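You operate a simulated robot arm through the tools that you are given. There is no shell and no other tool.

You are at the controls of a simulated robot arm. One attempt, no reset.

TASK
Unbolt the grey box and move the lump from it to the grate.
Fine: loosen the bolt with the spanner and put it back; undo the hand nut; then shut the lid and tighten the nut again; the other lumps stay.
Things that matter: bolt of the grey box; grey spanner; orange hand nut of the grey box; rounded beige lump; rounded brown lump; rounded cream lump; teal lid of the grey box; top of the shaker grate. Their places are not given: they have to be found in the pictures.

It is judged by the outcome, as a careful person would: the job done as asked, and still so three seconds after it is handed in. It fails if anything else is knocked over, pushed out of place, dropped, spilled or broken. Lids that push on must go on centred and level and be pressed home; caps that screw on are set level and turned clockwise until they are tight.

THE ROBOT
A 7-joint arm with a three-finger gripper, fixed in place. Base frame: the origin is on the floor under the middle of its stand, x ahead of it, y to its left, z up; the work surface is at about z = 80. Units: cm, rad, N and s.
It reaches about 134.2 cm from its shoulder. Its first joint turns from -2.897 to 2.897 rad. Payload 2.69 kg.
The tool frame sits at the grasp point between the pads (the TCP): z along the fingers, y along the line on which they close. The tips reach 3 cm beyond it. The gripper opens to 12.8 cm; its body begins 11.7 cm behind the TCP.
Orientation is that of the tool frame in the base frame, as a unit quaternion [w, x, y, z]. With the fingers straight down and closing along the base's y, the tool's x points along the base's -x, its y along +y and its z along -z.

THE INTERFACE
- The arm moves only by the tool play_rows. Its argument "plan" is a list of rows, each an object (a shift or turn left out is 0, a gripper value left out holds the last) with "linear": the shift along the base's x, y, z in cm, a list of three; "dr": the turn, a rotation vector about the base's x, y, z in rad, a list of three; "hand": the opening in per cent of the stroke, from 0 (shut) to 100 (fully open). In form: [{"linear": [tx, ty, tz], "dr": [wx, wy, wz], "hand": hand}, ...]. A call has 1 to 20 rows; each row is the pose to reach, as a shift and turn from the pose commanded when the call began. Each row takes 0.2 s and may step no farther than 5 cm and 0.15 rad from the row before; otherwise, or with a gripper value out of range, the whole call is refused. Where a pose cannot be reached the arm comes as near as it can. A force on the tool above 90 N (or 10 N above the force at the start of the call, whichever is more), or a blocked arm, ends the call early, and 0.2 s more pass. The fingers move at their own pace (about 12.7 cm/s each) and stop on an object; they squeeze with about 22 N. The grip force told is the motor's: it shows also when the fingers shut on nothing. Time passes only in rows, and 0.2 s behind the last, so rows that repeat a pose let the fingers close. The reply holds the time, the measured pose of the TCP, the force on the tool along the base axes, the opening and the grip force, in the units named above and with some noise, with the torque about the TCP (base axes, N m) and any sound that the robot's microphone picked up.
- Cameras (640 x 400 px; columns grow to the right, rows downward): "scene" is fixed at [21.73, 50, 143.03]; the picture's right is [0.00, -1.00, 0.00], its down [-0.88, -0.00, -0.47] and it looks along [0.47, 0.00, -0.88] (base axes); focal length 214 px, centre (320, 200). "wrist" rides on the gripper at [5.8, 5.4, -13.1] in the tool frame; the picture's right is [-0.68, 0.74, 0.00], its down [-0.62, -0.57, -0.55] and it looks along [-0.40, -0.37, 0.84] (tool axes); focal length 234 px, centre (320, 200).
- capture(camera): a new picture of that camera. The clock stands still meanwhile.
- raise_lower(by): moves the trunk up (or, below 0, down) by that many cm; the arm rides with it, the base frame stays. It gives what a move gives, with no picture.
- locate(camera, pixels): for up to 12 pixels [column, row] of the newest picture of that camera ("zoom" is the newest enlarged one), the place [x, y, z] in the base frame of the surface seen there, good to about 0.2 cm. The clock stands still meanwhile.
- enlarge(camera, box): a new picture of the part [left, top, right, bottom] of that camera's present view, enlarged. The clock stands still meanwhile.
- sign_off(): hands the job in; it is judged then, once.

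Unless the task says otherwise, let go and move clear before handing in.

The tools are called after "Request:" as name(argument=value, ...) on one line, values as JSON. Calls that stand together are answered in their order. play_rows: Moves the arm, as the interface text tells. Its arguments: {"type":"object","properties":{"plan":{"type":"array"}},"required":["plan"]} The other tools are called the same way: raise_lower (by) moves the trunk up or down; capture (camera) takes a picture; locate (camera, pixels) gives the place of the surface under pixels of a picture; enlarge (camera, box) takes an enlarged picture of a part of a camera's view; sign_off () hands the job in.

At the start:

```text
t: 0.0
eef_pos: [43.84, 54.22, 123.2]
tcp_rot: [-0.001, 0.0, 1.0, 0.001]
wrist_force: [0.4, 0.9, 0.6]
torque: [0.02, -0.02, 0.0]
opening: 12.8
finger_force: 0.1
trunk travel left (down, up): [-15.0, 20.0]
```

scene: 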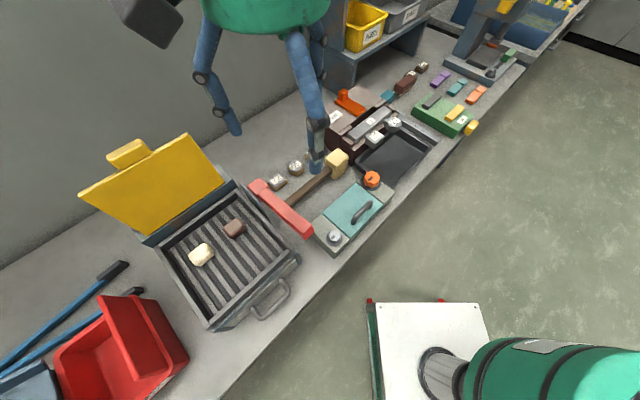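
wrist: 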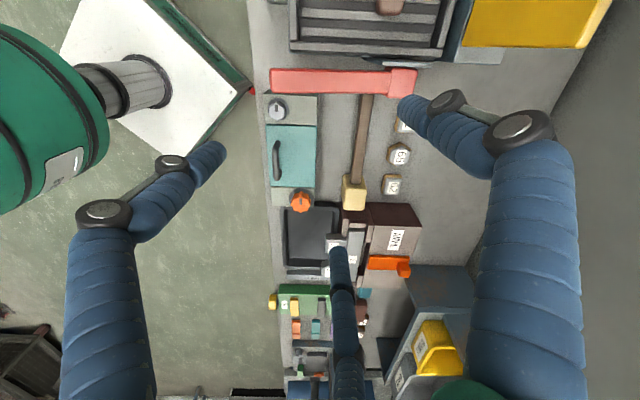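

The scene picture shows a grey box with a teal lid near (350,212), an orange nut at (372,179) and a bolt at (333,237). The grill with two lumps is near (215,240). I'll enlarge these regions to find the spanner and the details.

Request:
enlarge(camera="scene", box=[230, 120, 430, 260])

Request:
enlarge(camera="scene", box=[80, 130, 320, 340])

Request:
enlarge(camera="wrist", box=[250, 40, 450, 290])

Request:
enlarge(camera="scene", box=[320, 40, 520, 170])

```text
2.86 times, centred on (330, 190) of scene
```

zoom: 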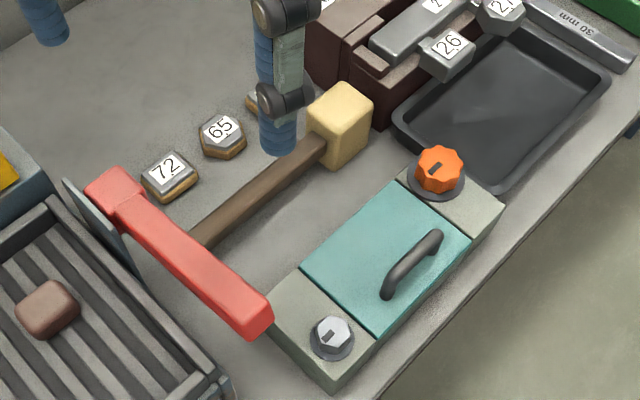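

```text
1.90 times, centred on (200, 235) of scene
```

zoom: 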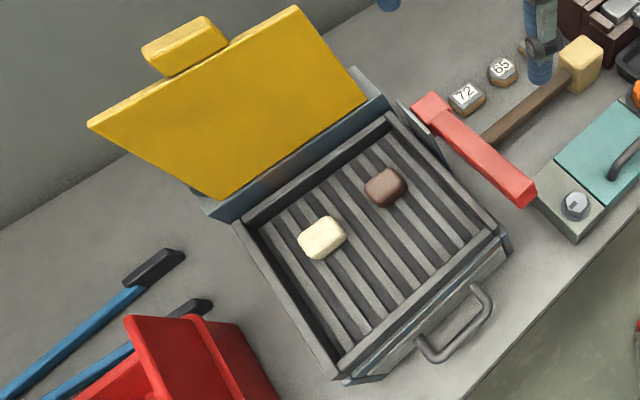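

```text
1.60 times, centred on (350, 165) of wrist
```

zoom: 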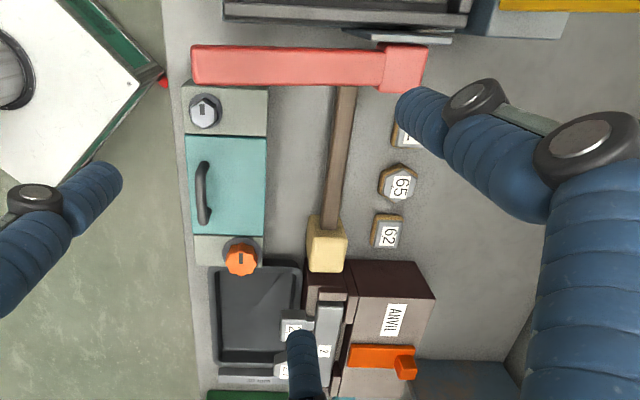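

```text
3.08 times, centred on (420, 105) of scene
```

zoom: 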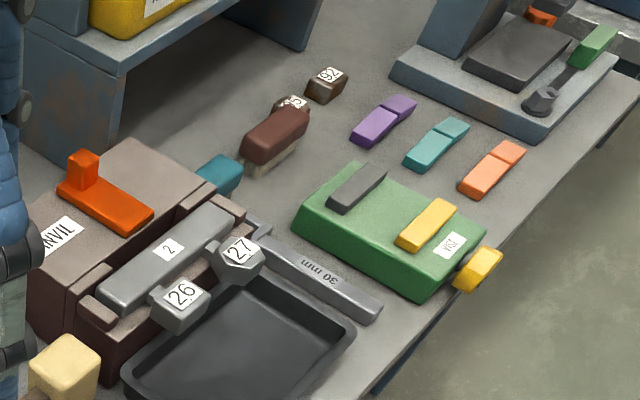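

A grey bar marked "30 mm" lies near scene (420,131) between the tray and the green device. That is probably the spanner, so I'll look closer and locate the key points.

Request:
enlarge(camera="scene", box=[370, 95, 450, 145])

Request:
enlarge(camera="scene", box=[310, 165, 406, 255])

Request:
locate(camera="scene", pixels=[[333, 236], [372, 178], [350, 210], [362, 212], [201, 254], [234, 227], [427, 133], [400, 118], [290, 205], [345, 248], [390, 193], [324, 210]])

```text
8.00 times, centred on (410, 120) of scene
```

zoom: 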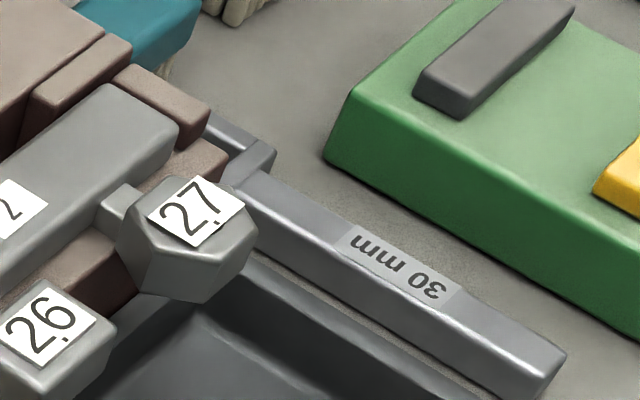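

```text
4.44 times, centred on (358, 210) of scene
```

zoom: 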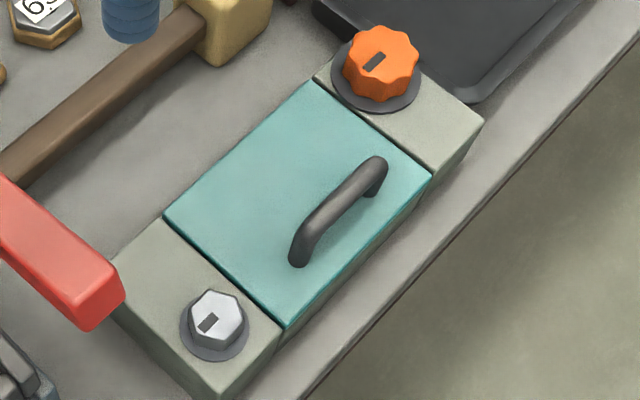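

```text
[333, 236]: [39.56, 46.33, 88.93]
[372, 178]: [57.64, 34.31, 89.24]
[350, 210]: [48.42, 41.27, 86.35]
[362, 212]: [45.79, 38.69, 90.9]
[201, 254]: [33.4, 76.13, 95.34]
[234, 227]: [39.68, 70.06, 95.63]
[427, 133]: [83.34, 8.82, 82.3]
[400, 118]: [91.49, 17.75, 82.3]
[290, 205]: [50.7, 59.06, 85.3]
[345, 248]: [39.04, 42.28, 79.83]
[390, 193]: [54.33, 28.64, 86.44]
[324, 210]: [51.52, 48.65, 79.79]
```

I'll locate the box features in the newest zoom, which is the box close-up.

Request:
locate(camera="zoom", pixels=[[216, 315], [199, 318], [240, 320], [380, 60], [345, 62], [418, 60], [300, 245], [375, 165], [165, 217], [285, 328], [430, 178], [312, 85]])

Request:
enlarge(camera="scene", box=[370, 95, 450, 145])

```text
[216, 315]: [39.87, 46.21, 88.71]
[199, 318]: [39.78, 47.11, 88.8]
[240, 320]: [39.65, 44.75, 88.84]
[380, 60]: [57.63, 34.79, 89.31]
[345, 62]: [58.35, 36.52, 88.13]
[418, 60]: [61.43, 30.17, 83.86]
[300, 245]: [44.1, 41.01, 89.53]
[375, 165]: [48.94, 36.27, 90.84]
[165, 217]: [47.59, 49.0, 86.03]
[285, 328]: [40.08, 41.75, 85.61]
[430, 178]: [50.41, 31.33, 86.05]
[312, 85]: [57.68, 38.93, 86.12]
```

```text
8.00 times, centred on (410, 120) of scene
```

zoom: 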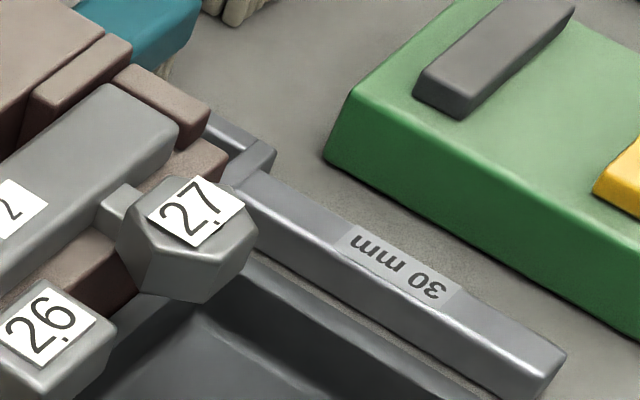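

Next I'll locate points on the spanner, using the zoom on the 30 mm bar.

Request:
locate(camera="zoom", pixels=[[250, 180], [400, 270], [540, 355], [530, 390], [265, 150], [220, 125], [390, 300], [200, 190], [300, 130], [245, 170], [260, 195], [430, 350]])

Request:
locate(camera="scene", pixels=[[265, 186], [300, 228], [330, 160], [300, 190], [400, 160], [430, 140], [250, 240], [212, 325], [160, 250], [240, 200], [297, 262], [270, 300]])

```text
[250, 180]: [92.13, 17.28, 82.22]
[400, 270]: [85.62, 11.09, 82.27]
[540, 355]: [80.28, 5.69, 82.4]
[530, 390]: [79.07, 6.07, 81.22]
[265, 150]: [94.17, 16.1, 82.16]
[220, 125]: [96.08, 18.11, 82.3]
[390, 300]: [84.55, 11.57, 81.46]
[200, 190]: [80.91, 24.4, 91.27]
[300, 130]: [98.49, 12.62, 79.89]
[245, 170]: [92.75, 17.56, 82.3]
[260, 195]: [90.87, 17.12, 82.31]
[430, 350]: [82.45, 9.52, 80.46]
```

```text
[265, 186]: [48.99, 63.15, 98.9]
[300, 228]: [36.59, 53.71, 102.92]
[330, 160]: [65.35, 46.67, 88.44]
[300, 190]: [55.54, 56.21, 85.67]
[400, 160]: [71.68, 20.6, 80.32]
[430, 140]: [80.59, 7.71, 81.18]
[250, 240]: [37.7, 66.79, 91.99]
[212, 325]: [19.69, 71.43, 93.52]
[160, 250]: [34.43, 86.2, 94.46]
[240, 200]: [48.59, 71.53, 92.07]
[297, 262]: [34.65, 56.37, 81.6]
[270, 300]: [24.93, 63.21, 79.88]
```

The spanner lies roughly from (80,5.5) to (96,19) at z about 82, and the box's long axis runs along (0.7,-0.7). I'll move the hand above the box for a closer look with the wrist camera.

Request:
play_rows(plan=[{"linear": [1.5, -4, 0]}, {"linear": [3, -8, 0]}, {"linear": [4.5, -12, -1]}, {"linear": [6, -15, -3]}, {"linear": [6, -16, -6]}])

Request:
capture(camera="wrist")

Request:
capture(camera="scene")

```text
t: 1.2
eef_pos: [49.97, 38.1, 117.24]
tcp_rot: [0.0, 0.0, 1.0, 0.0]
wrist_force: [0.1, -0.4, 0.0]
torque: [0.02, 0.03, 0.02]
opening: 12.82
finger_force: 0.1
trunk travel left (down, up): [-15.0, 20.0]
```

```text
taken
```

wrist: 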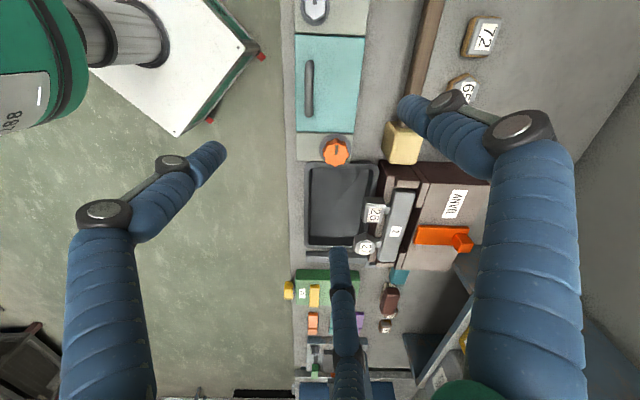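

```text
taken
```

scene: 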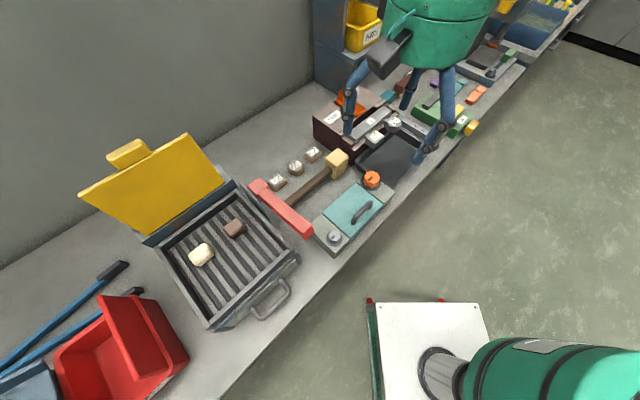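

The wrist picture shows three fingers: tips near (215,150) and (340,255) on one side, and (405,105) on the other. I'll locate the tips to learn the hand's geometry, and zoom in on the other objects.

Request:
locate(camera="wrist", pixels=[[215, 152], [190, 165], [341, 256], [340, 280], [408, 105], [430, 112], [172, 162], [448, 100], [352, 280], [104, 208], [520, 125]])

Request:
enlarge(camera="scene", box=[320, 0, 500, 170])

Request:
enlarge(camera="wrist", box=[280, 120, 420, 300])

```text
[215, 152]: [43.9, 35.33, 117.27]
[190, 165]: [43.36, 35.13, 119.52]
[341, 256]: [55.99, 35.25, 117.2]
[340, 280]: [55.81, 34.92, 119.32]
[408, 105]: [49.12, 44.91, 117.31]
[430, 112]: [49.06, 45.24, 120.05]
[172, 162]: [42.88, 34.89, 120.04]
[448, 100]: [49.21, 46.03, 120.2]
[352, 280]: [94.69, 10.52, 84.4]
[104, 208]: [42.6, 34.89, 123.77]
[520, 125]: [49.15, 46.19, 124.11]
```

```text
2.35 times, centred on (410, 85) of scene
```

zoom: 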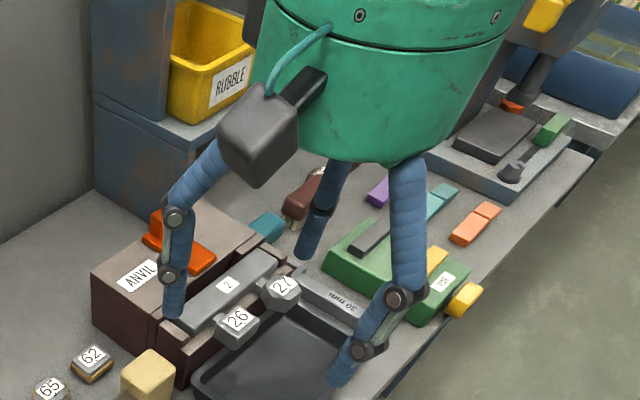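

```text
2.22 times, centred on (350, 210) of wrist
```

zoom: 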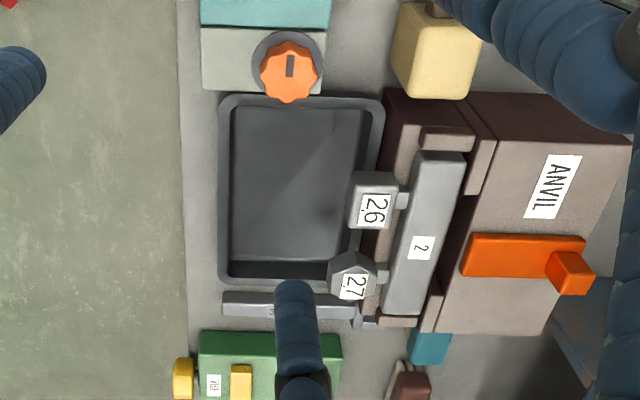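

The fingers sit 120° apart: one at tool +y and two on the -y side, at a radius of about 6.5 cm. I'll move so the wrist camera looks straight at the spanner.

Request:
play_rows(plan=[{"linear": [4, -3, 0]}, {"linear": [8, -6, 0]}, {"linear": [12, -9, 0]}, {"linear": [16, -12, 0]}, {"linear": [20, -15, -1]}, {"linear": [23, -17, -4]}, {"linear": [25, -18, -8]}, {"linear": [26, -18, -12]}])

Request:
capture(camera="wrist")

Request:
enlarge(camera="wrist", box=[220, 110, 420, 260])

```text
refused: row 5 steps farther than a row can; nothing moved
```

```text
taken
```

wrist: 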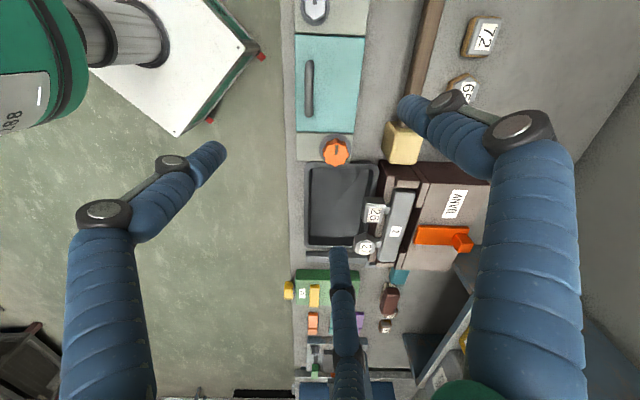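

```text
2.67 times, centred on (320, 185) of wrist
```

zoom: 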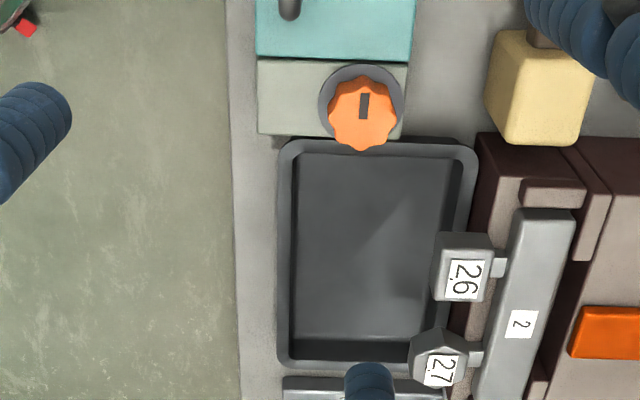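

The call was refused because row 5 stepped slightly over 5 cm, so nothing moved. I'll resend it with smaller steps.

Request:
play_rows(plan=[{"linear": [3.5, -2.5, 0]}, {"linear": [7, -5, 0]}, {"linear": [10.5, -7.5, 0]}, {"linear": [14, -10, 0]}, {"linear": [17.5, -12.5, -1]}, {"linear": [21, -15, -3]}, {"linear": [23.5, -17, -6]}, {"linear": [25, -18, -9]}, {"linear": [26, -18, -12]}])

Request:
capture(camera="wrist")

Request:
enlarge(camera="wrist", box=[220, 110, 420, 260])

```text
t: 3.2
eef_pos: [75.99, 20.05, 105.12]
tcp_rot: [0.0, 0.0, 1.0, -0.001]
wrist_force: [-0.1, 0.5, -0.2]
torque: [0.03, 0.0, 0.0]
opening: 12.77
finger_force: 0.1
trunk travel left (down, up): [-15.0, 20.0]
```

```text
taken
```

wrist: 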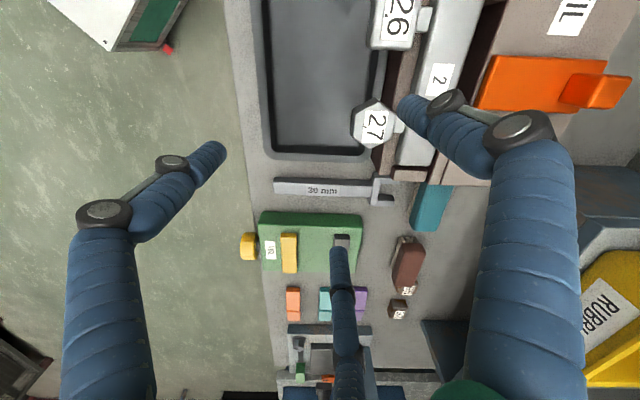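

```text
2.67 times, centred on (320, 185) of wrist
```

zoom: 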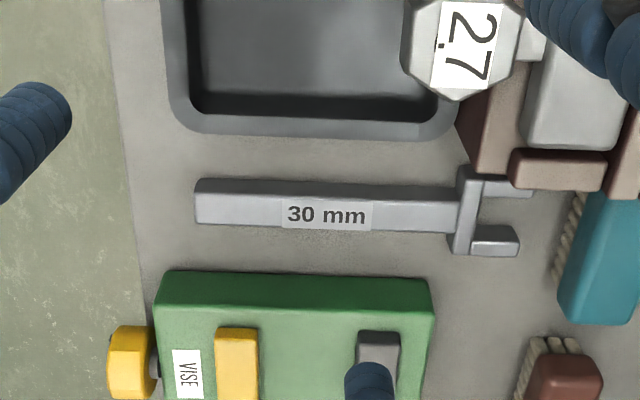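

The spanner is now clear: handle from zoom (195,205) to (455,215), with an open jaw from (470,180) to (520,250) that opens toward +v. I'll locate its features and neighbours.

Request:
locate(camera="zoom", pixels=[[198, 192], [198, 220], [330, 205], [440, 195], [440, 228], [470, 175], [465, 248], [525, 184], [515, 240], [300, 128], [300, 280], [550, 160]])

Request:
locate(camera="wrist", pixels=[[300, 154], [380, 130], [400, 172], [430, 200], [310, 217], [355, 217], [275, 187], [330, 182], [330, 194], [385, 200], [383, 190], [368, 190]])

```text
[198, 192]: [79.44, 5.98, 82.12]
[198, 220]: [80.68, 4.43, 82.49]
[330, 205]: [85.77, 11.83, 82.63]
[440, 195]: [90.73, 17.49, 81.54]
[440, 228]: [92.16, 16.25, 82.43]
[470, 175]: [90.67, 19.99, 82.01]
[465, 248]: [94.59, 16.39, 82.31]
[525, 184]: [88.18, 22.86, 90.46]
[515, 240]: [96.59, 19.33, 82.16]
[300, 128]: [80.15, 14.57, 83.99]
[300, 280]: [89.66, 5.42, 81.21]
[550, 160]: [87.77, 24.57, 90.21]
```

```text
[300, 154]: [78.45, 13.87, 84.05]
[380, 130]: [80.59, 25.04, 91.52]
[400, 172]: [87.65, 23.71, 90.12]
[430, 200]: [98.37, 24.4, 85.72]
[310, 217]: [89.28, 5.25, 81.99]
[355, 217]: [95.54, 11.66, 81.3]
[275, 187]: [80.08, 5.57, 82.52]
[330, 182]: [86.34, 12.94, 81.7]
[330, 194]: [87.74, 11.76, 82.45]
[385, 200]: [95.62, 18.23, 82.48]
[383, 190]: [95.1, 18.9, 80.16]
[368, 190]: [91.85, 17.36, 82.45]
```

The spanner handle is about 2 cm wide with its top at z≈82.4, and there is roughly 5.4 cm free on both sides. I'll partly close the fingers in free air to see how they move.

Request:
play_rows(plan=[{"hand": 50}, {"hand": 50}, {"hand": 50}])

Request:
capture(camera="wrist")

Request:
locate(camera="wrist", pixels=[[276, 155], [315, 250], [382, 130], [265, 155], [340, 258], [400, 105]])

Request:
play_rows(plan=[{"hand": 10}, {"hand": 10}, {"hand": 10}])

Request:
capture(camera="wrist")

```text
t: 4.0
eef_pos: [75.97, 20.09, 105.16]
tcp_rot: [0.0, 0.0, 1.0, 0.0]
wrist_force: [-0.7, -0.6, 0.0]
torque: [0.02, 0.0, 0.02]
opening: 6.4
finger_force: 0.0
trunk travel left (down, up): [-15.0, 20.0]
```

```text
taken
```

wrist: 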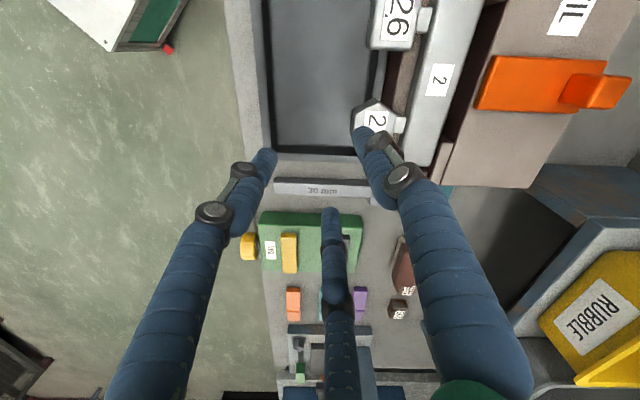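

```text
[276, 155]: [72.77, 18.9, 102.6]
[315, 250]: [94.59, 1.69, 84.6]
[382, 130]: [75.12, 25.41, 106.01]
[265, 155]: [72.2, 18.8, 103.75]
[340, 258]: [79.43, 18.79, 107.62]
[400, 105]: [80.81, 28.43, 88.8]
```

```text
t: 4.8
eef_pos: [75.9, 20.04, 105.01]
tcp_rot: [0.0, 0.0, 1.0, 0.0]
wrist_force: [0.0, -0.2, 0.2]
torque: [-0.01, 0.0, 0.01]
opening: 1.28
finger_force: 0.1
trunk travel left (down, up): [-15.0, 20.0]
```

```text
taken
```

wrist: 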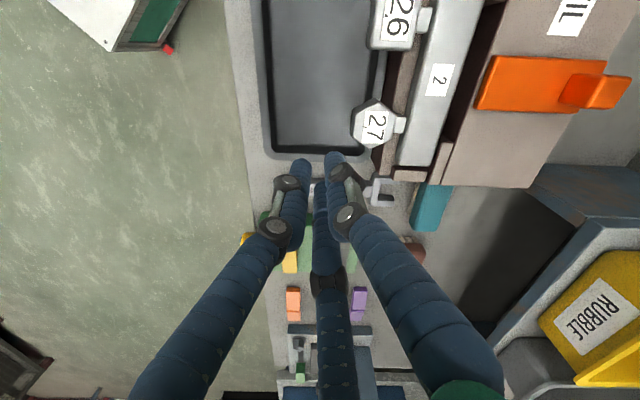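

The hand closes concentrically and the fingertips are thin, so gripping the bar should work. I'll reopen and turn the hand +45° so tool y lies across the spanner, and zoom in on the bolt and nut from the scene camera.

Request:
play_rows(plan=[{"linear": [0, 0, 1], "dr": [0, 0, 0.13], "hand": 100}, {"linear": [0, 0, 2], "dr": [0, 0, 0.26]}, {"linear": [0, 0, 3], "dr": [0, 0, 0.39]}, {"linear": [0, 0, 4], "dr": [0, 0, 0.52]}, {"linear": [0, 0, 5], "dr": [0, 0, 0.65]}, {"linear": [0, 0, 5], "dr": [0, 0, 0.785]}])

Request:
enlarge(camera="scene", box=[318, 224, 350, 244])

Request:
enlarge(camera="scene", box=[352, 163, 392, 190])

Request:
enlarge(camera="scene", box=[240, 140, 350, 260])

```text
t: 6.2
eef_pos: [75.73, 20.24, 110.26]
tcp_rot: [-0.001, -0.384, 0.923, 0.0]
wrist_force: [0.5, 0.0, 0.4]
torque: [0.0, -0.01, 0.01]
opening: 12.78
finger_force: 0.2
trunk travel left (down, up): [-15.0, 20.0]
```

```text
16.00 times, centred on (334, 234) of scene
```

zoom: 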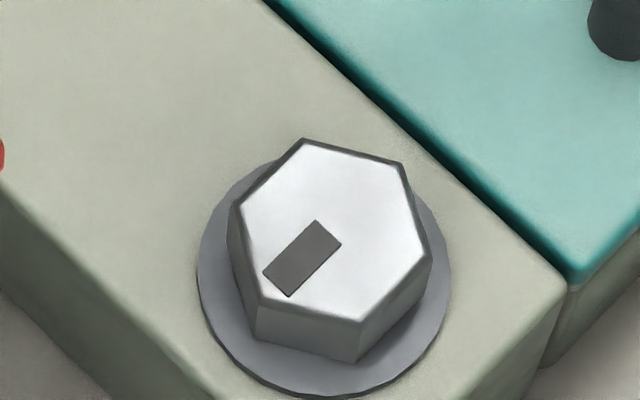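

```text
14.81 times, centred on (372, 176) of scene
```

zoom: 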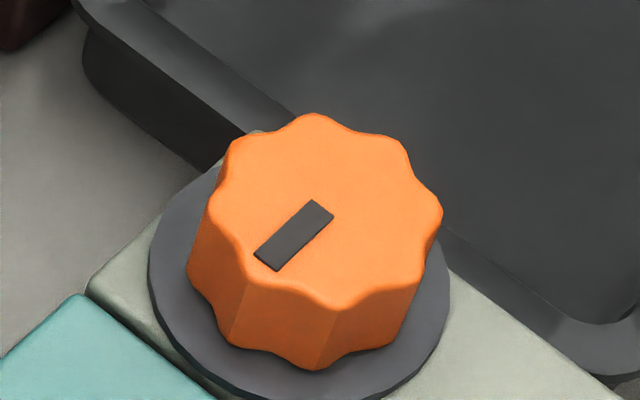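

```text
3.33 times, centred on (295, 200) of scene
```

zoom: 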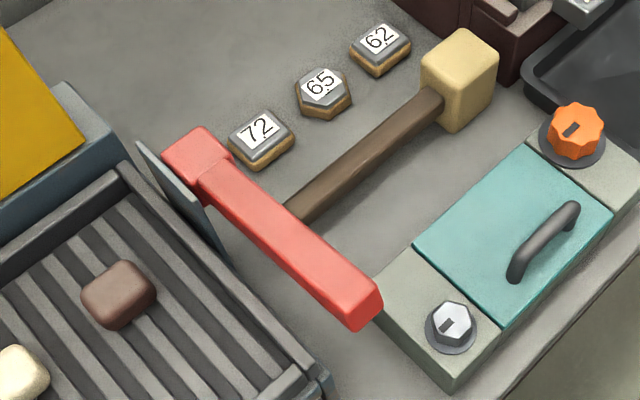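

I'll re-zoom the bolt and locate the hex corners to get its orientation, then do the same for the nut.

Request:
enlarge(camera="scene", box=[318, 224, 350, 244])

Request:
locate(camera="zoom", pixels=[[304, 144], [400, 166], [426, 256], [358, 314], [262, 298], [240, 208], [330, 230], [300, 345], [210, 270], [440, 280], [500, 250], [585, 270]])

Request:
capture(camera="wrist")

```text
16.00 times, centred on (334, 234) of scene
```

zoom: 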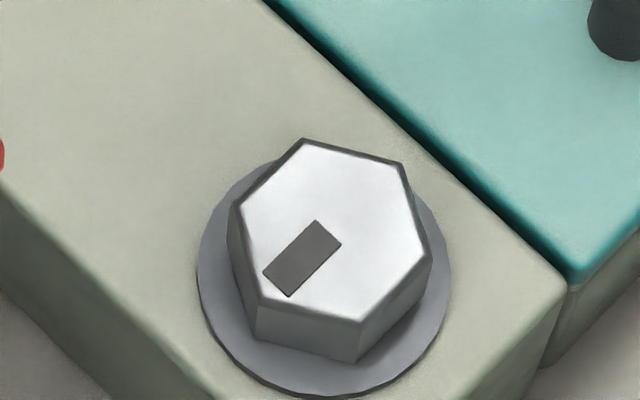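

```text
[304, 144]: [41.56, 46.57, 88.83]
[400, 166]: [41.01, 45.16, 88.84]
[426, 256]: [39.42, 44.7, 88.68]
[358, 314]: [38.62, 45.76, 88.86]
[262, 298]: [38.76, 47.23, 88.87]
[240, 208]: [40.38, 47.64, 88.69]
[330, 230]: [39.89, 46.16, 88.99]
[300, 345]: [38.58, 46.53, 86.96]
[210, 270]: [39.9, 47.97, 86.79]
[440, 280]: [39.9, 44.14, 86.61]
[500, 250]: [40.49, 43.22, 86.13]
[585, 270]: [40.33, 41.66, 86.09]
```

```text
taken
```

wrist: 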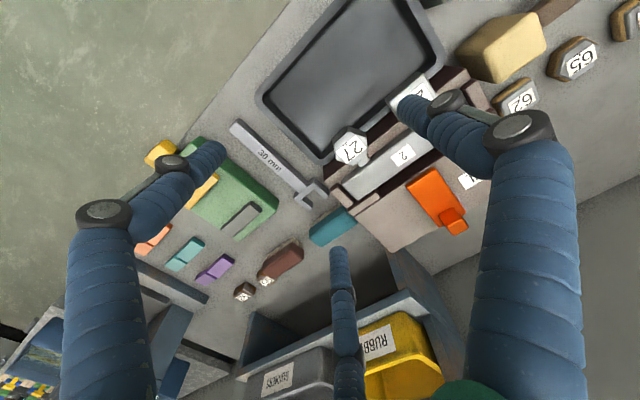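

The hex corners sit at 15°+60°k around (39.96,46.18), with the top at z≈88.85. So the spanner should engage with its handle pointing along 195° and sweep counter-clockwise to 255° over the bench front. I'll move above the spanner handle at part-open grip.

Request:
play_rows(plan=[{"linear": [3.5, -2.8, -1], "hand": 58}, {"linear": [7, -5.6, -3]}, {"linear": [10.67, -8.45, -4.5]}, {"linear": [10.67, -8.45, -9]}, {"linear": [10.67, -8.45, -13]}, {"linear": [10.67, -8.45, -16]}])

Request:
capture(camera="wrist")

Request:
capture(camera="scene")

```text
t: 7.6
eef_pos: [86.32, 11.6, 94.21]
tcp_rot: [0.0, -0.384, 0.923, -0.001]
wrist_force: [-0.2, -0.3, -0.6]
torque: [-0.06, 0.0, 0.02]
opening: 7.42
finger_force: 0.0
trunk travel left (down, up): [-15.0, 20.0]
```

```text
taken
```

wrist: 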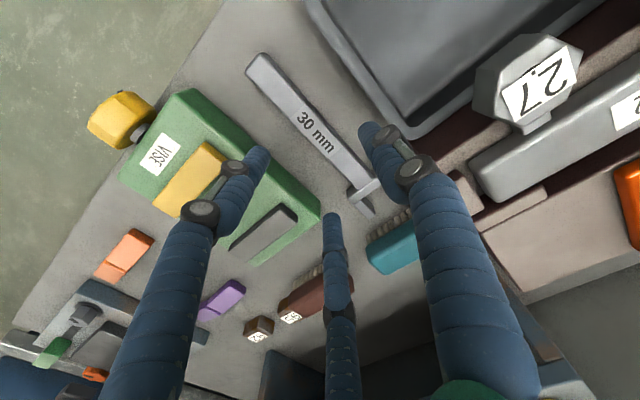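

```text
taken
```

scene: 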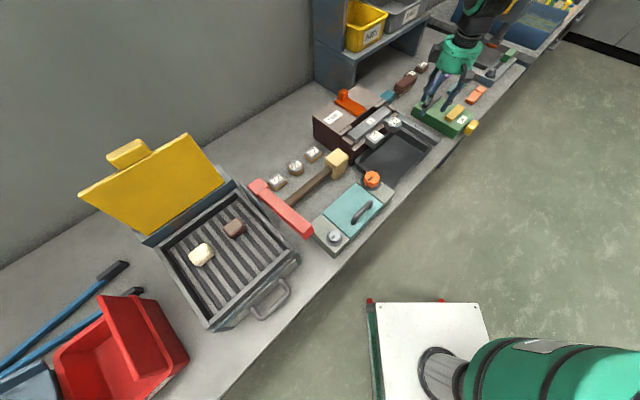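

The spanner appears from (262,65) to (370,205) in the wrist view. I'll zoom in and locate the handle edges to refine the grasp centre.

Request:
enlarge(camera="wrist", box=[230, 40, 390, 220])

Request:
locate(camera="wrist", pixels=[[252, 62], [265, 57], [300, 128], [313, 114], [340, 175], [350, 162], [358, 205], [380, 182], [372, 213], [345, 110], [240, 115], [283, 150]])

```text
2.22 times, centred on (310, 130) of wrist
```

zoom: 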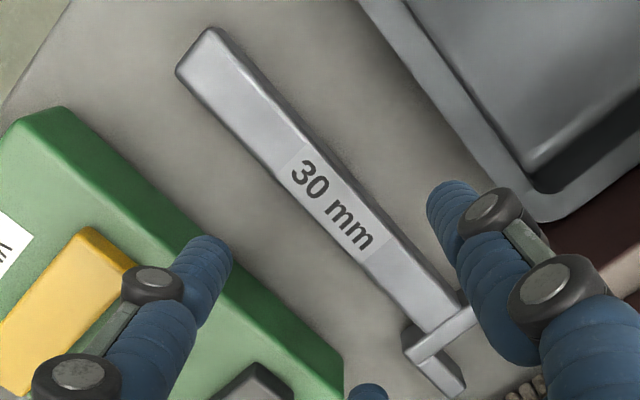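

```text
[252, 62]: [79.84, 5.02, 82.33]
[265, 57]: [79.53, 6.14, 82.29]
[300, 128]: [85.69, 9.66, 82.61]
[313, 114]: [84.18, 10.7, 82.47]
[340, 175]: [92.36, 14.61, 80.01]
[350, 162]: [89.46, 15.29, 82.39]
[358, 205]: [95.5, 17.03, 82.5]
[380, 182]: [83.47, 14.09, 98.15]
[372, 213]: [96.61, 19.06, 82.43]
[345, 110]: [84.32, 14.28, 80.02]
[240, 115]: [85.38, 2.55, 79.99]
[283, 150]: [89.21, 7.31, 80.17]
```

The handle centre is at u≈52.87 and the hand is centred on it. I'll descend so the tips straddle the handle, then close.

Request:
play_rows(plan=[{"linear": [0, 0, -4]}, {"linear": [0, 0, -7.5]}, {"linear": [0, 0, -9.5]}, {"linear": [0, 0, -10.6]}, {"linear": [0, 0, -10.6], "hand": 40}, {"linear": [0, 0, -10.6], "hand": 20}, {"linear": [0, 0, -10.6], "hand": 0}, {"linear": [0, 0, -10.6], "hand": 0}, {"linear": [0, 0, -10.6], "hand": 0}])

Request:
capture(camera="wrist")

Request:
enlarge(camera="scene", box=[380, 50, 500, 150])

```text
t: 9.6
eef_pos: [86.49, 11.71, 83.68]
tcp_rot: [0.0, -0.383, 0.924, 0.0]
wrist_force: [2.8, 1.3, 3.3]
torque: [0.11, 0.0, -0.01]
opening: 3.9
finger_force: 22.2
trunk travel left (down, up): [-15.0, 20.0]
```

```text
taken
```

wrist: 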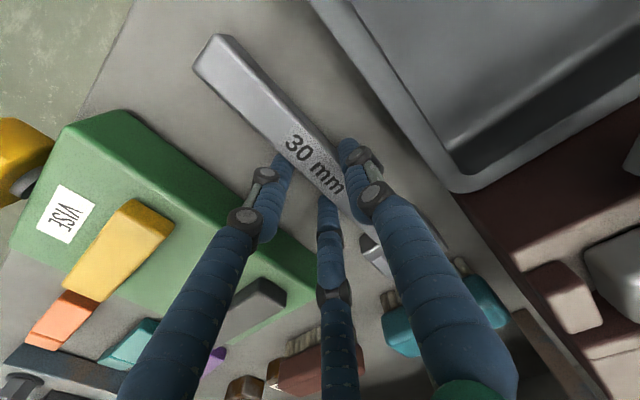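

```text
4.00 times, centred on (440, 100) of scene
```

zoom: 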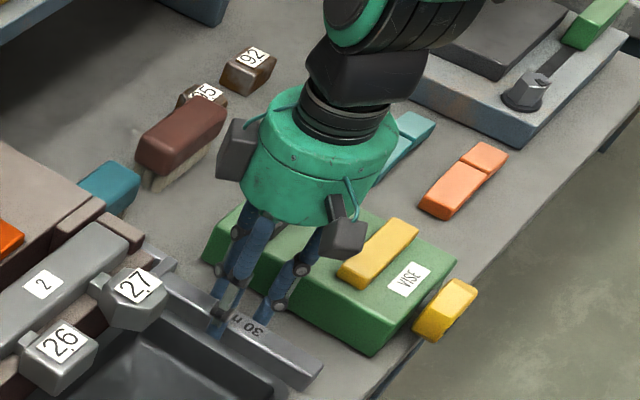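

The fingers closed on the handle at opening 3.9 with 22 N. I'll lift slightly and check how the spanner hangs.

Request:
play_rows(plan=[{"linear": [0, 0, 1]}, {"linear": [0, 0, 2.5]}, {"linear": [0, 0, 5]}, {"linear": [0, 0, 8]}, {"linear": [0, 0, 8]}])

Request:
capture(camera="wrist")

Request:
enlarge(camera="scene", box=[380, 50, 500, 150])

```text
t: 10.8
eef_pos: [86.43, 11.64, 91.58]
tcp_rot: [0.0, -0.383, 0.924, 0.0]
wrist_force: [0.3, 0.9, -2.8]
torque: [-0.04, 0.05, -0.02]
opening: 3.88
finger_force: 22.3
trunk travel left (down, up): [-15.0, 20.0]
```

```text
taken
```

wrist: 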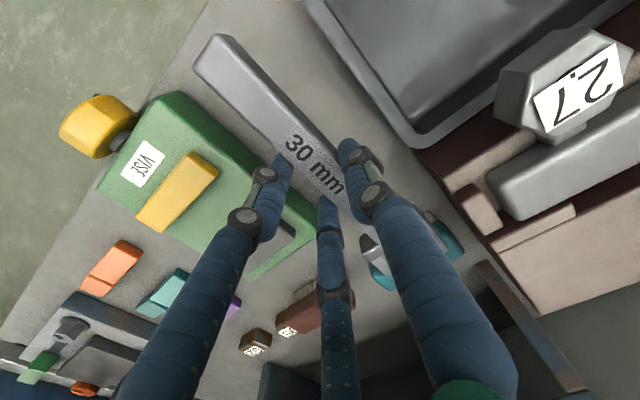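

```text
4.00 times, centred on (440, 100) of scene
```

zoom: 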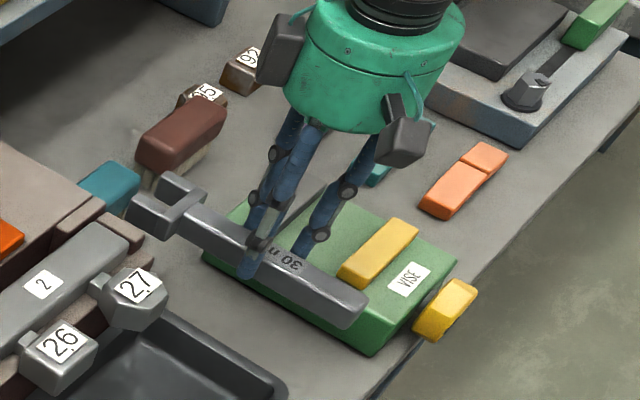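

The spanner is lifted and looks level, with a weight of about 0.3 kg. I'll measure its pose relative to the TCP from both cameras.

Request:
locate(camera="zoom", pixels=[[345, 305], [365, 295], [180, 180], [155, 200], [200, 195], [170, 225], [205, 240], [320, 280], [140, 215], [185, 210]])

Request:
locate(camera="wrist", pixels=[[197, 62], [217, 38], [288, 128], [262, 100], [250, 125], [230, 55], [210, 70], [372, 240]])

```text
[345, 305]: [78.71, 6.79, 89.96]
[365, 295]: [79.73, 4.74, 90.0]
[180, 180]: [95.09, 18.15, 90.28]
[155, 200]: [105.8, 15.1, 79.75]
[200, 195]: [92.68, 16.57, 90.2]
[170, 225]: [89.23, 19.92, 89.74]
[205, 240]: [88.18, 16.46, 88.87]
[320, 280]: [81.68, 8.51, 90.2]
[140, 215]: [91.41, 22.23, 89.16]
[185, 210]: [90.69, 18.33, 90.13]
```

```text
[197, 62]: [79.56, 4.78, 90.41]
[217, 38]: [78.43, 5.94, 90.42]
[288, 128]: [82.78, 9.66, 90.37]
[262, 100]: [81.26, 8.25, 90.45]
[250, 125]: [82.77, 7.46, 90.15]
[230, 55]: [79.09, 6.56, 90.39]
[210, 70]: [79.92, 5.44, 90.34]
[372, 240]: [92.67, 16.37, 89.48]
```

I'll zoom in on the spanner head to measure the jaw centre and direction precisely.

Request:
enlarge(camera="scene", box=[404, 90, 440, 114])

Request:
enlarge(camera="wrist", box=[180, 20, 420, 290])

```text
16.00 times, centred on (422, 102) of scene
```

zoom: 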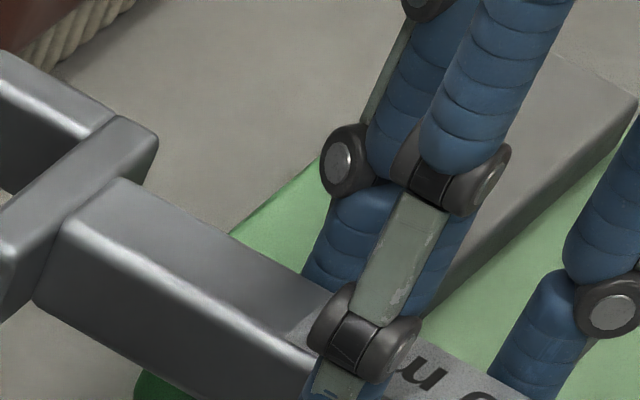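

```text
1.48 times, centred on (300, 155) of wrist
```

zoom: 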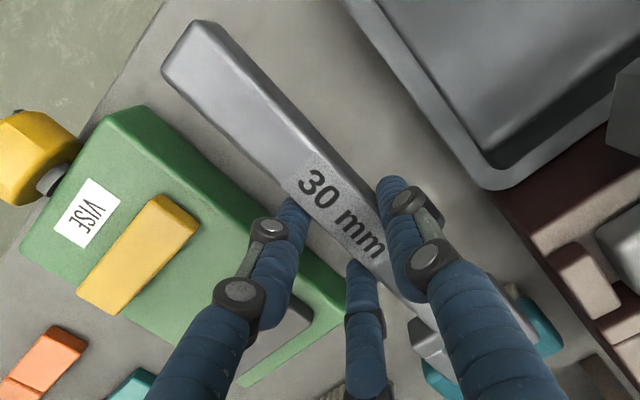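

Before measuring the jaw, I'll lift the spanner well clear and carry it toward the box, turning -30° on the way so the jaw faces 15°.

Request:
play_rows(plan=[{"linear": [0, 0, 3]}, {"linear": [0, 0, 7]}, {"linear": [0, 0, 11]}, {"linear": [-1, 0.5, 15]}, {"linear": [-3, 1.5, 17]}, {"linear": [-6, 3, 18], "dr": [0, 0, -0.03]}, {"linear": [-10, 5, 18], "dr": [0, 0, -0.07]}, {"linear": [-14, 7, 18], "dr": [0, 0, -0.11]}, {"linear": [-18, 9, 18], "dr": [0, 0, -0.15]}, {"linear": [-22, 11, 18], "dr": [0, 0, -0.19]}, {"linear": [-26, 13, 18], "dr": [0, 0, -0.23]}, {"linear": [-30, 15, 18], "dr": [0, 0, -0.27]}, {"linear": [-34, 17, 18], "dr": [0, 0, -0.31]}, {"linear": [-38, 19, 18], "dr": [0, 0, -0.35]}, {"linear": [-42, 21, 18], "dr": [0, 0, -0.39]}, {"linear": [-46, 23, 18], "dr": [0, 0, -0.43]}, {"linear": [-49, 24.5, 18], "dr": [0, 0, -0.47]}, {"linear": [-51, 25.5, 18], "dr": [0, 0, -0.5236]}, {"linear": [-51, 25.5, 18], "dr": [0, 0, -0.5236]}])

Request:
capture(camera="scene")

Request:
capture(camera="wrist")

```text
t: 14.8
eef_pos: [35.52, 37.11, 109.51]
tcp_rot: [-0.001, -0.13, 0.991, -0.001]
wrist_force: [-0.5, 0.6, -2.9]
torque: [-0.03, 0.07, -0.02]
opening: 3.91
finger_force: 22.3
trunk travel left (down, up): [-15.0, 20.0]
```

```text
taken
```

scene: 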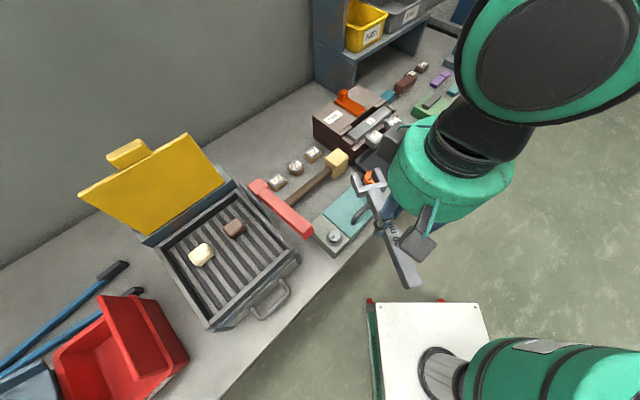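

```text
taken
```

wrist: 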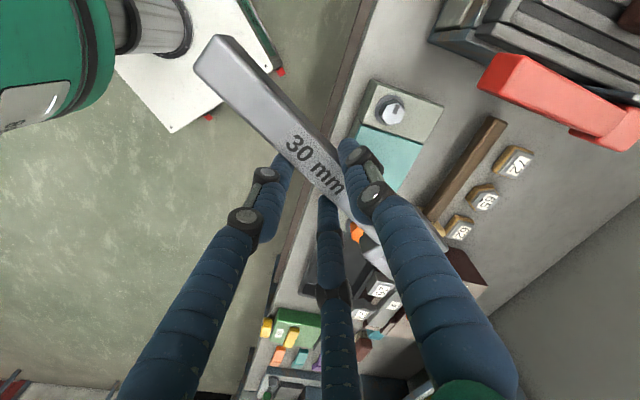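

The spanner is visible in the scene picture from (410,285) to (355,180). I'll zoom in to measure it.

Request:
enlarge(camera="scene", box=[340, 160, 430, 300])

Request:
enlarge(camera="scene", box=[345, 162, 401, 202])

```text
2.86 times, centred on (385, 230) of scene
```

zoom: 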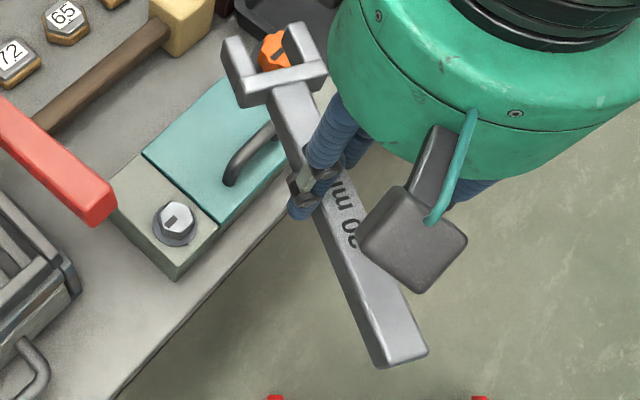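

```text
10.00 times, centred on (373, 182) of scene
```

zoom: 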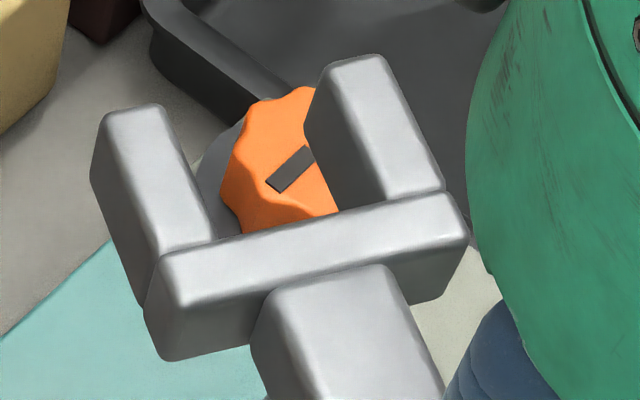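

Now locate the jaw features in this zoom.

Request:
locate(camera="zoom", pixels=[[135, 113], [158, 112], [180, 232], [205, 232], [340, 70], [378, 66], [392, 190], [430, 185], [215, 245], [380, 207], [170, 290], [455, 230]])

Request:
enlarge(camera="scene", box=[340, 160, 430, 300])

Request:
locate(camera="zoom", pixels=[[383, 355], [422, 345], [350, 265], [385, 310], [345, 285], [290, 120], [318, 110], [280, 95]])

```text
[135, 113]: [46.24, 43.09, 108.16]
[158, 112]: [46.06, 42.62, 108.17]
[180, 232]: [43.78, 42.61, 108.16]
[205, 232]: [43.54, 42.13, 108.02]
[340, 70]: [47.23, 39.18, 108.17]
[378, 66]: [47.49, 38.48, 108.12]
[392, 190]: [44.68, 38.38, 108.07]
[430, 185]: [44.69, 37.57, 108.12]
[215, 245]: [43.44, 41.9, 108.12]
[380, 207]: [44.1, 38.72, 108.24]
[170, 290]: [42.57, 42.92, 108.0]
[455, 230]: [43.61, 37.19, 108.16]
```

```text
2.86 times, centred on (385, 230) of scene
```

zoom: 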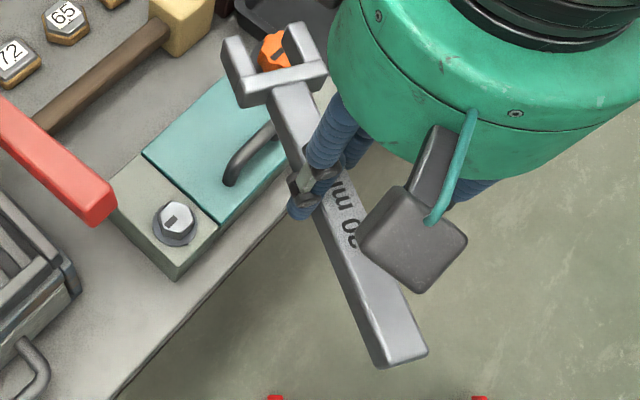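

```text
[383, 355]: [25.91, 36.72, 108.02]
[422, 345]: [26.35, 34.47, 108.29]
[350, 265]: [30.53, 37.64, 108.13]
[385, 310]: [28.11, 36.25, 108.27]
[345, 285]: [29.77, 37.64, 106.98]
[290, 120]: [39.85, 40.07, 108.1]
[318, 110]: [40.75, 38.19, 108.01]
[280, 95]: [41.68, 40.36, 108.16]
```

The spanner's axis is at about 14.3°, its jaw centre is about 10.9 cm ahead of and 0.8 cm left of the TCP, and its top is at TCP-1.35. I'll check the red bar's end and box corners for clearance before descending.

Request:
locate(camera="scene", pixels=[[304, 235], [311, 230], [303, 228], [258, 184], [272, 182], [285, 203], [318, 238], [335, 254], [352, 246], [290, 262], [288, 270], [300, 250]])

Request:
play_rows(plan=[{"linear": [-3.5, 1.2, 0], "dr": [0, 0, 0.004]}, {"linear": [-7.5, 2.5, 0], "dr": [0, 0, 0.008]}, {"linear": [-11.68, 3.78, 0], "dr": [0, 0, 0.012]}, {"linear": [-11.68, 3.78, -3], "dr": [0, 0, 0.012]}, {"linear": [-11.68, 3.78, -7], "dr": [0, 0, 0.012]}, {"linear": [-11.68, 3.78, -10], "dr": [0, 0, 0.012]}, {"linear": [-11.68, 3.78, -12], "dr": [0, 0, 0.012]}])

Request:
capture(camera="scene")

Request:
capture(camera="wrist")

```text
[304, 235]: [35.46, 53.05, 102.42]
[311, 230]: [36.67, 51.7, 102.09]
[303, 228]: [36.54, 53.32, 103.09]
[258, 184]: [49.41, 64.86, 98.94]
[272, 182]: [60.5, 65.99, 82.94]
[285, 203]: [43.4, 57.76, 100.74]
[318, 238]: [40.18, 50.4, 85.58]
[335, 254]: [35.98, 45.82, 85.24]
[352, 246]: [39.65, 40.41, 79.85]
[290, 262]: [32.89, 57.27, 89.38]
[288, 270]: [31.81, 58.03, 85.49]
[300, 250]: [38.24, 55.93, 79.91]
```

```text
t: 16.4
eef_pos: [23.81, 41.0, 97.58]
tcp_rot: [-0.001, -0.136, 0.991, 0.0]
wrist_force: [-0.4, 0.0, -3.6]
torque: [-0.05, 0.06, 0.0]
opening: 3.92
finger_force: 22.1
trunk travel left (down, up): [-15.0, 20.0]
```

```text
taken
```

scene: 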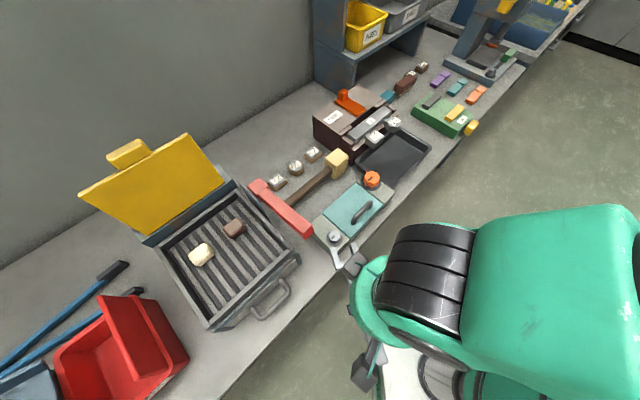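

```text
taken
```

wrist: 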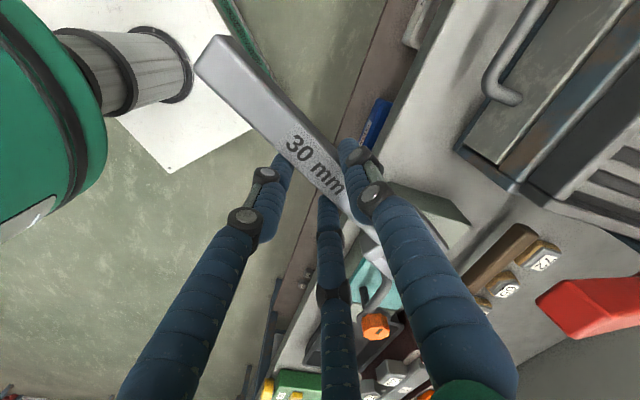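

The jaw is just visible at scene (338,255), short of the bolt. I'll descend to engagement height and zoom in to check alignment.

Request:
play_rows(plan=[{"linear": [0, 0, -3]}, {"linear": [0, 0, -5.5]}, {"linear": [0, 0, -6.7]}, {"linear": [0, 0, -6.7]}])

Request:
enlarge(camera="scene", box=[310, 220, 366, 276])

```text
t: 17.4
eef_pos: [23.88, 41.0, 90.93]
tcp_rot: [0.0, -0.136, 0.991, 0.0]
wrist_force: [1.5, 0.5, -3.9]
torque: [-0.07, 0.04, -0.01]
opening: 3.88
finger_force: 22.3
trunk travel left (down, up): [-15.0, 20.0]
```

```text
7.14 times, centred on (338, 248) of scene
```

zoom: 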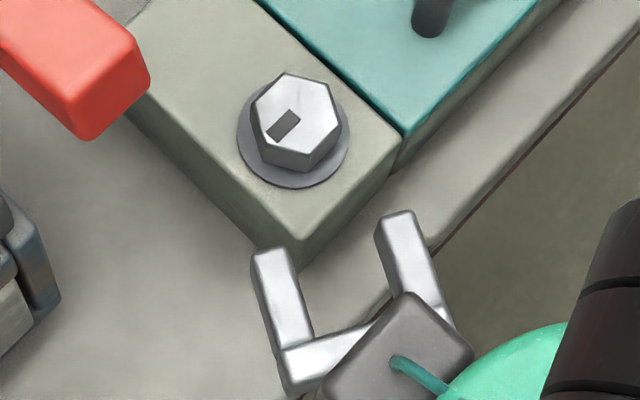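

The jaw sits just short of the box and the view is clear. I'll locate the prongs and the bolt in the same picture.

Request:
locate(camera="zoom", pixels=[[268, 256], [288, 258], [308, 335], [282, 345], [380, 224], [410, 217], [408, 300], [436, 290], [285, 82], [330, 90], [345, 355], [312, 155]])

Request:
locate(camera="zoom", pixels=[[286, 76], [327, 85], [339, 122], [309, 149], [266, 141], [255, 104], [297, 113], [262, 262], [399, 220], [392, 262], [286, 300]])

```text
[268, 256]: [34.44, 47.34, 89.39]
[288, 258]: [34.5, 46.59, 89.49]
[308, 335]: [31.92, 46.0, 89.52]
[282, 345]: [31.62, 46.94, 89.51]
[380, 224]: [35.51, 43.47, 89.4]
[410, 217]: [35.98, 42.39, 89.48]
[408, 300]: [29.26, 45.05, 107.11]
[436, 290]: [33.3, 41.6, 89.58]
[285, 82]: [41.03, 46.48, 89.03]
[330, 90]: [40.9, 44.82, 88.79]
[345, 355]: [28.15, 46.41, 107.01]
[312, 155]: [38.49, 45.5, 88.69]
```

```text
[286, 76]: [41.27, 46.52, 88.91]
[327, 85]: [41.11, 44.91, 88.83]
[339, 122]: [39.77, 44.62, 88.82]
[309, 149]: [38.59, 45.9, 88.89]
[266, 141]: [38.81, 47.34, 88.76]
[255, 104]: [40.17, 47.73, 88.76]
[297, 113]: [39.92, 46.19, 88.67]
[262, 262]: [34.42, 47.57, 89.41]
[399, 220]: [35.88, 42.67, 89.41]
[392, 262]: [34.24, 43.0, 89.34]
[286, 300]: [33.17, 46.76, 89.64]
```

The jaw mid-line is within about 0.15 cm of the bolt axis, and the bolt is 6 cm ahead at the right height. I'll slide the jaw onto the hex.

Request:
play_rows(plan=[{"linear": [0.97, 0.18, 0]}, {"linear": [1.95, 0.42, 0]}, {"linear": [2.92, 0.68, 0]}, {"linear": [3.7, 0.88, 0]}, {"linear": [4.37, 1.07, 0]}, {"linear": [4.85, 1.2, 0]}, {"linear": [5.34, 1.33, 0]}, {"linear": [5.82, 1.457, 0]}, {"linear": [5.82, 1.457, 0]}])

Request:
enlarge(camera="scene", box=[310, 210, 366, 266])

```text
t: 19.4
eef_pos: [29.73, 42.56, 90.81]
tcp_rot: [0.0, -0.136, 0.991, 0.001]
wrist_force: [0.6, 0.8, -3.0]
torque: [-0.01, 0.06, 0.02]
opening: 3.91
finger_force: 21.9
trunk travel left (down, up): [-15.0, 20.0]
```

```text
7.14 times, centred on (338, 238) of scene
```

zoom: 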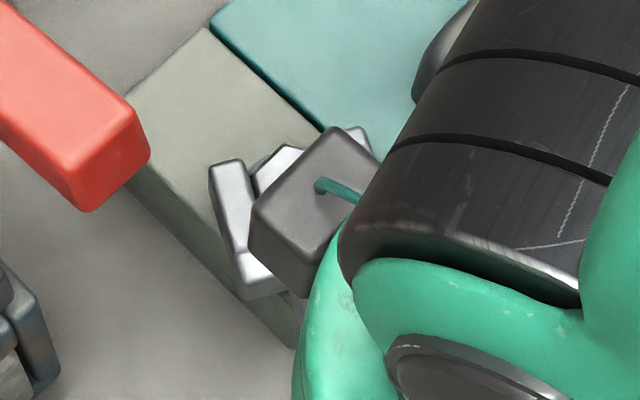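

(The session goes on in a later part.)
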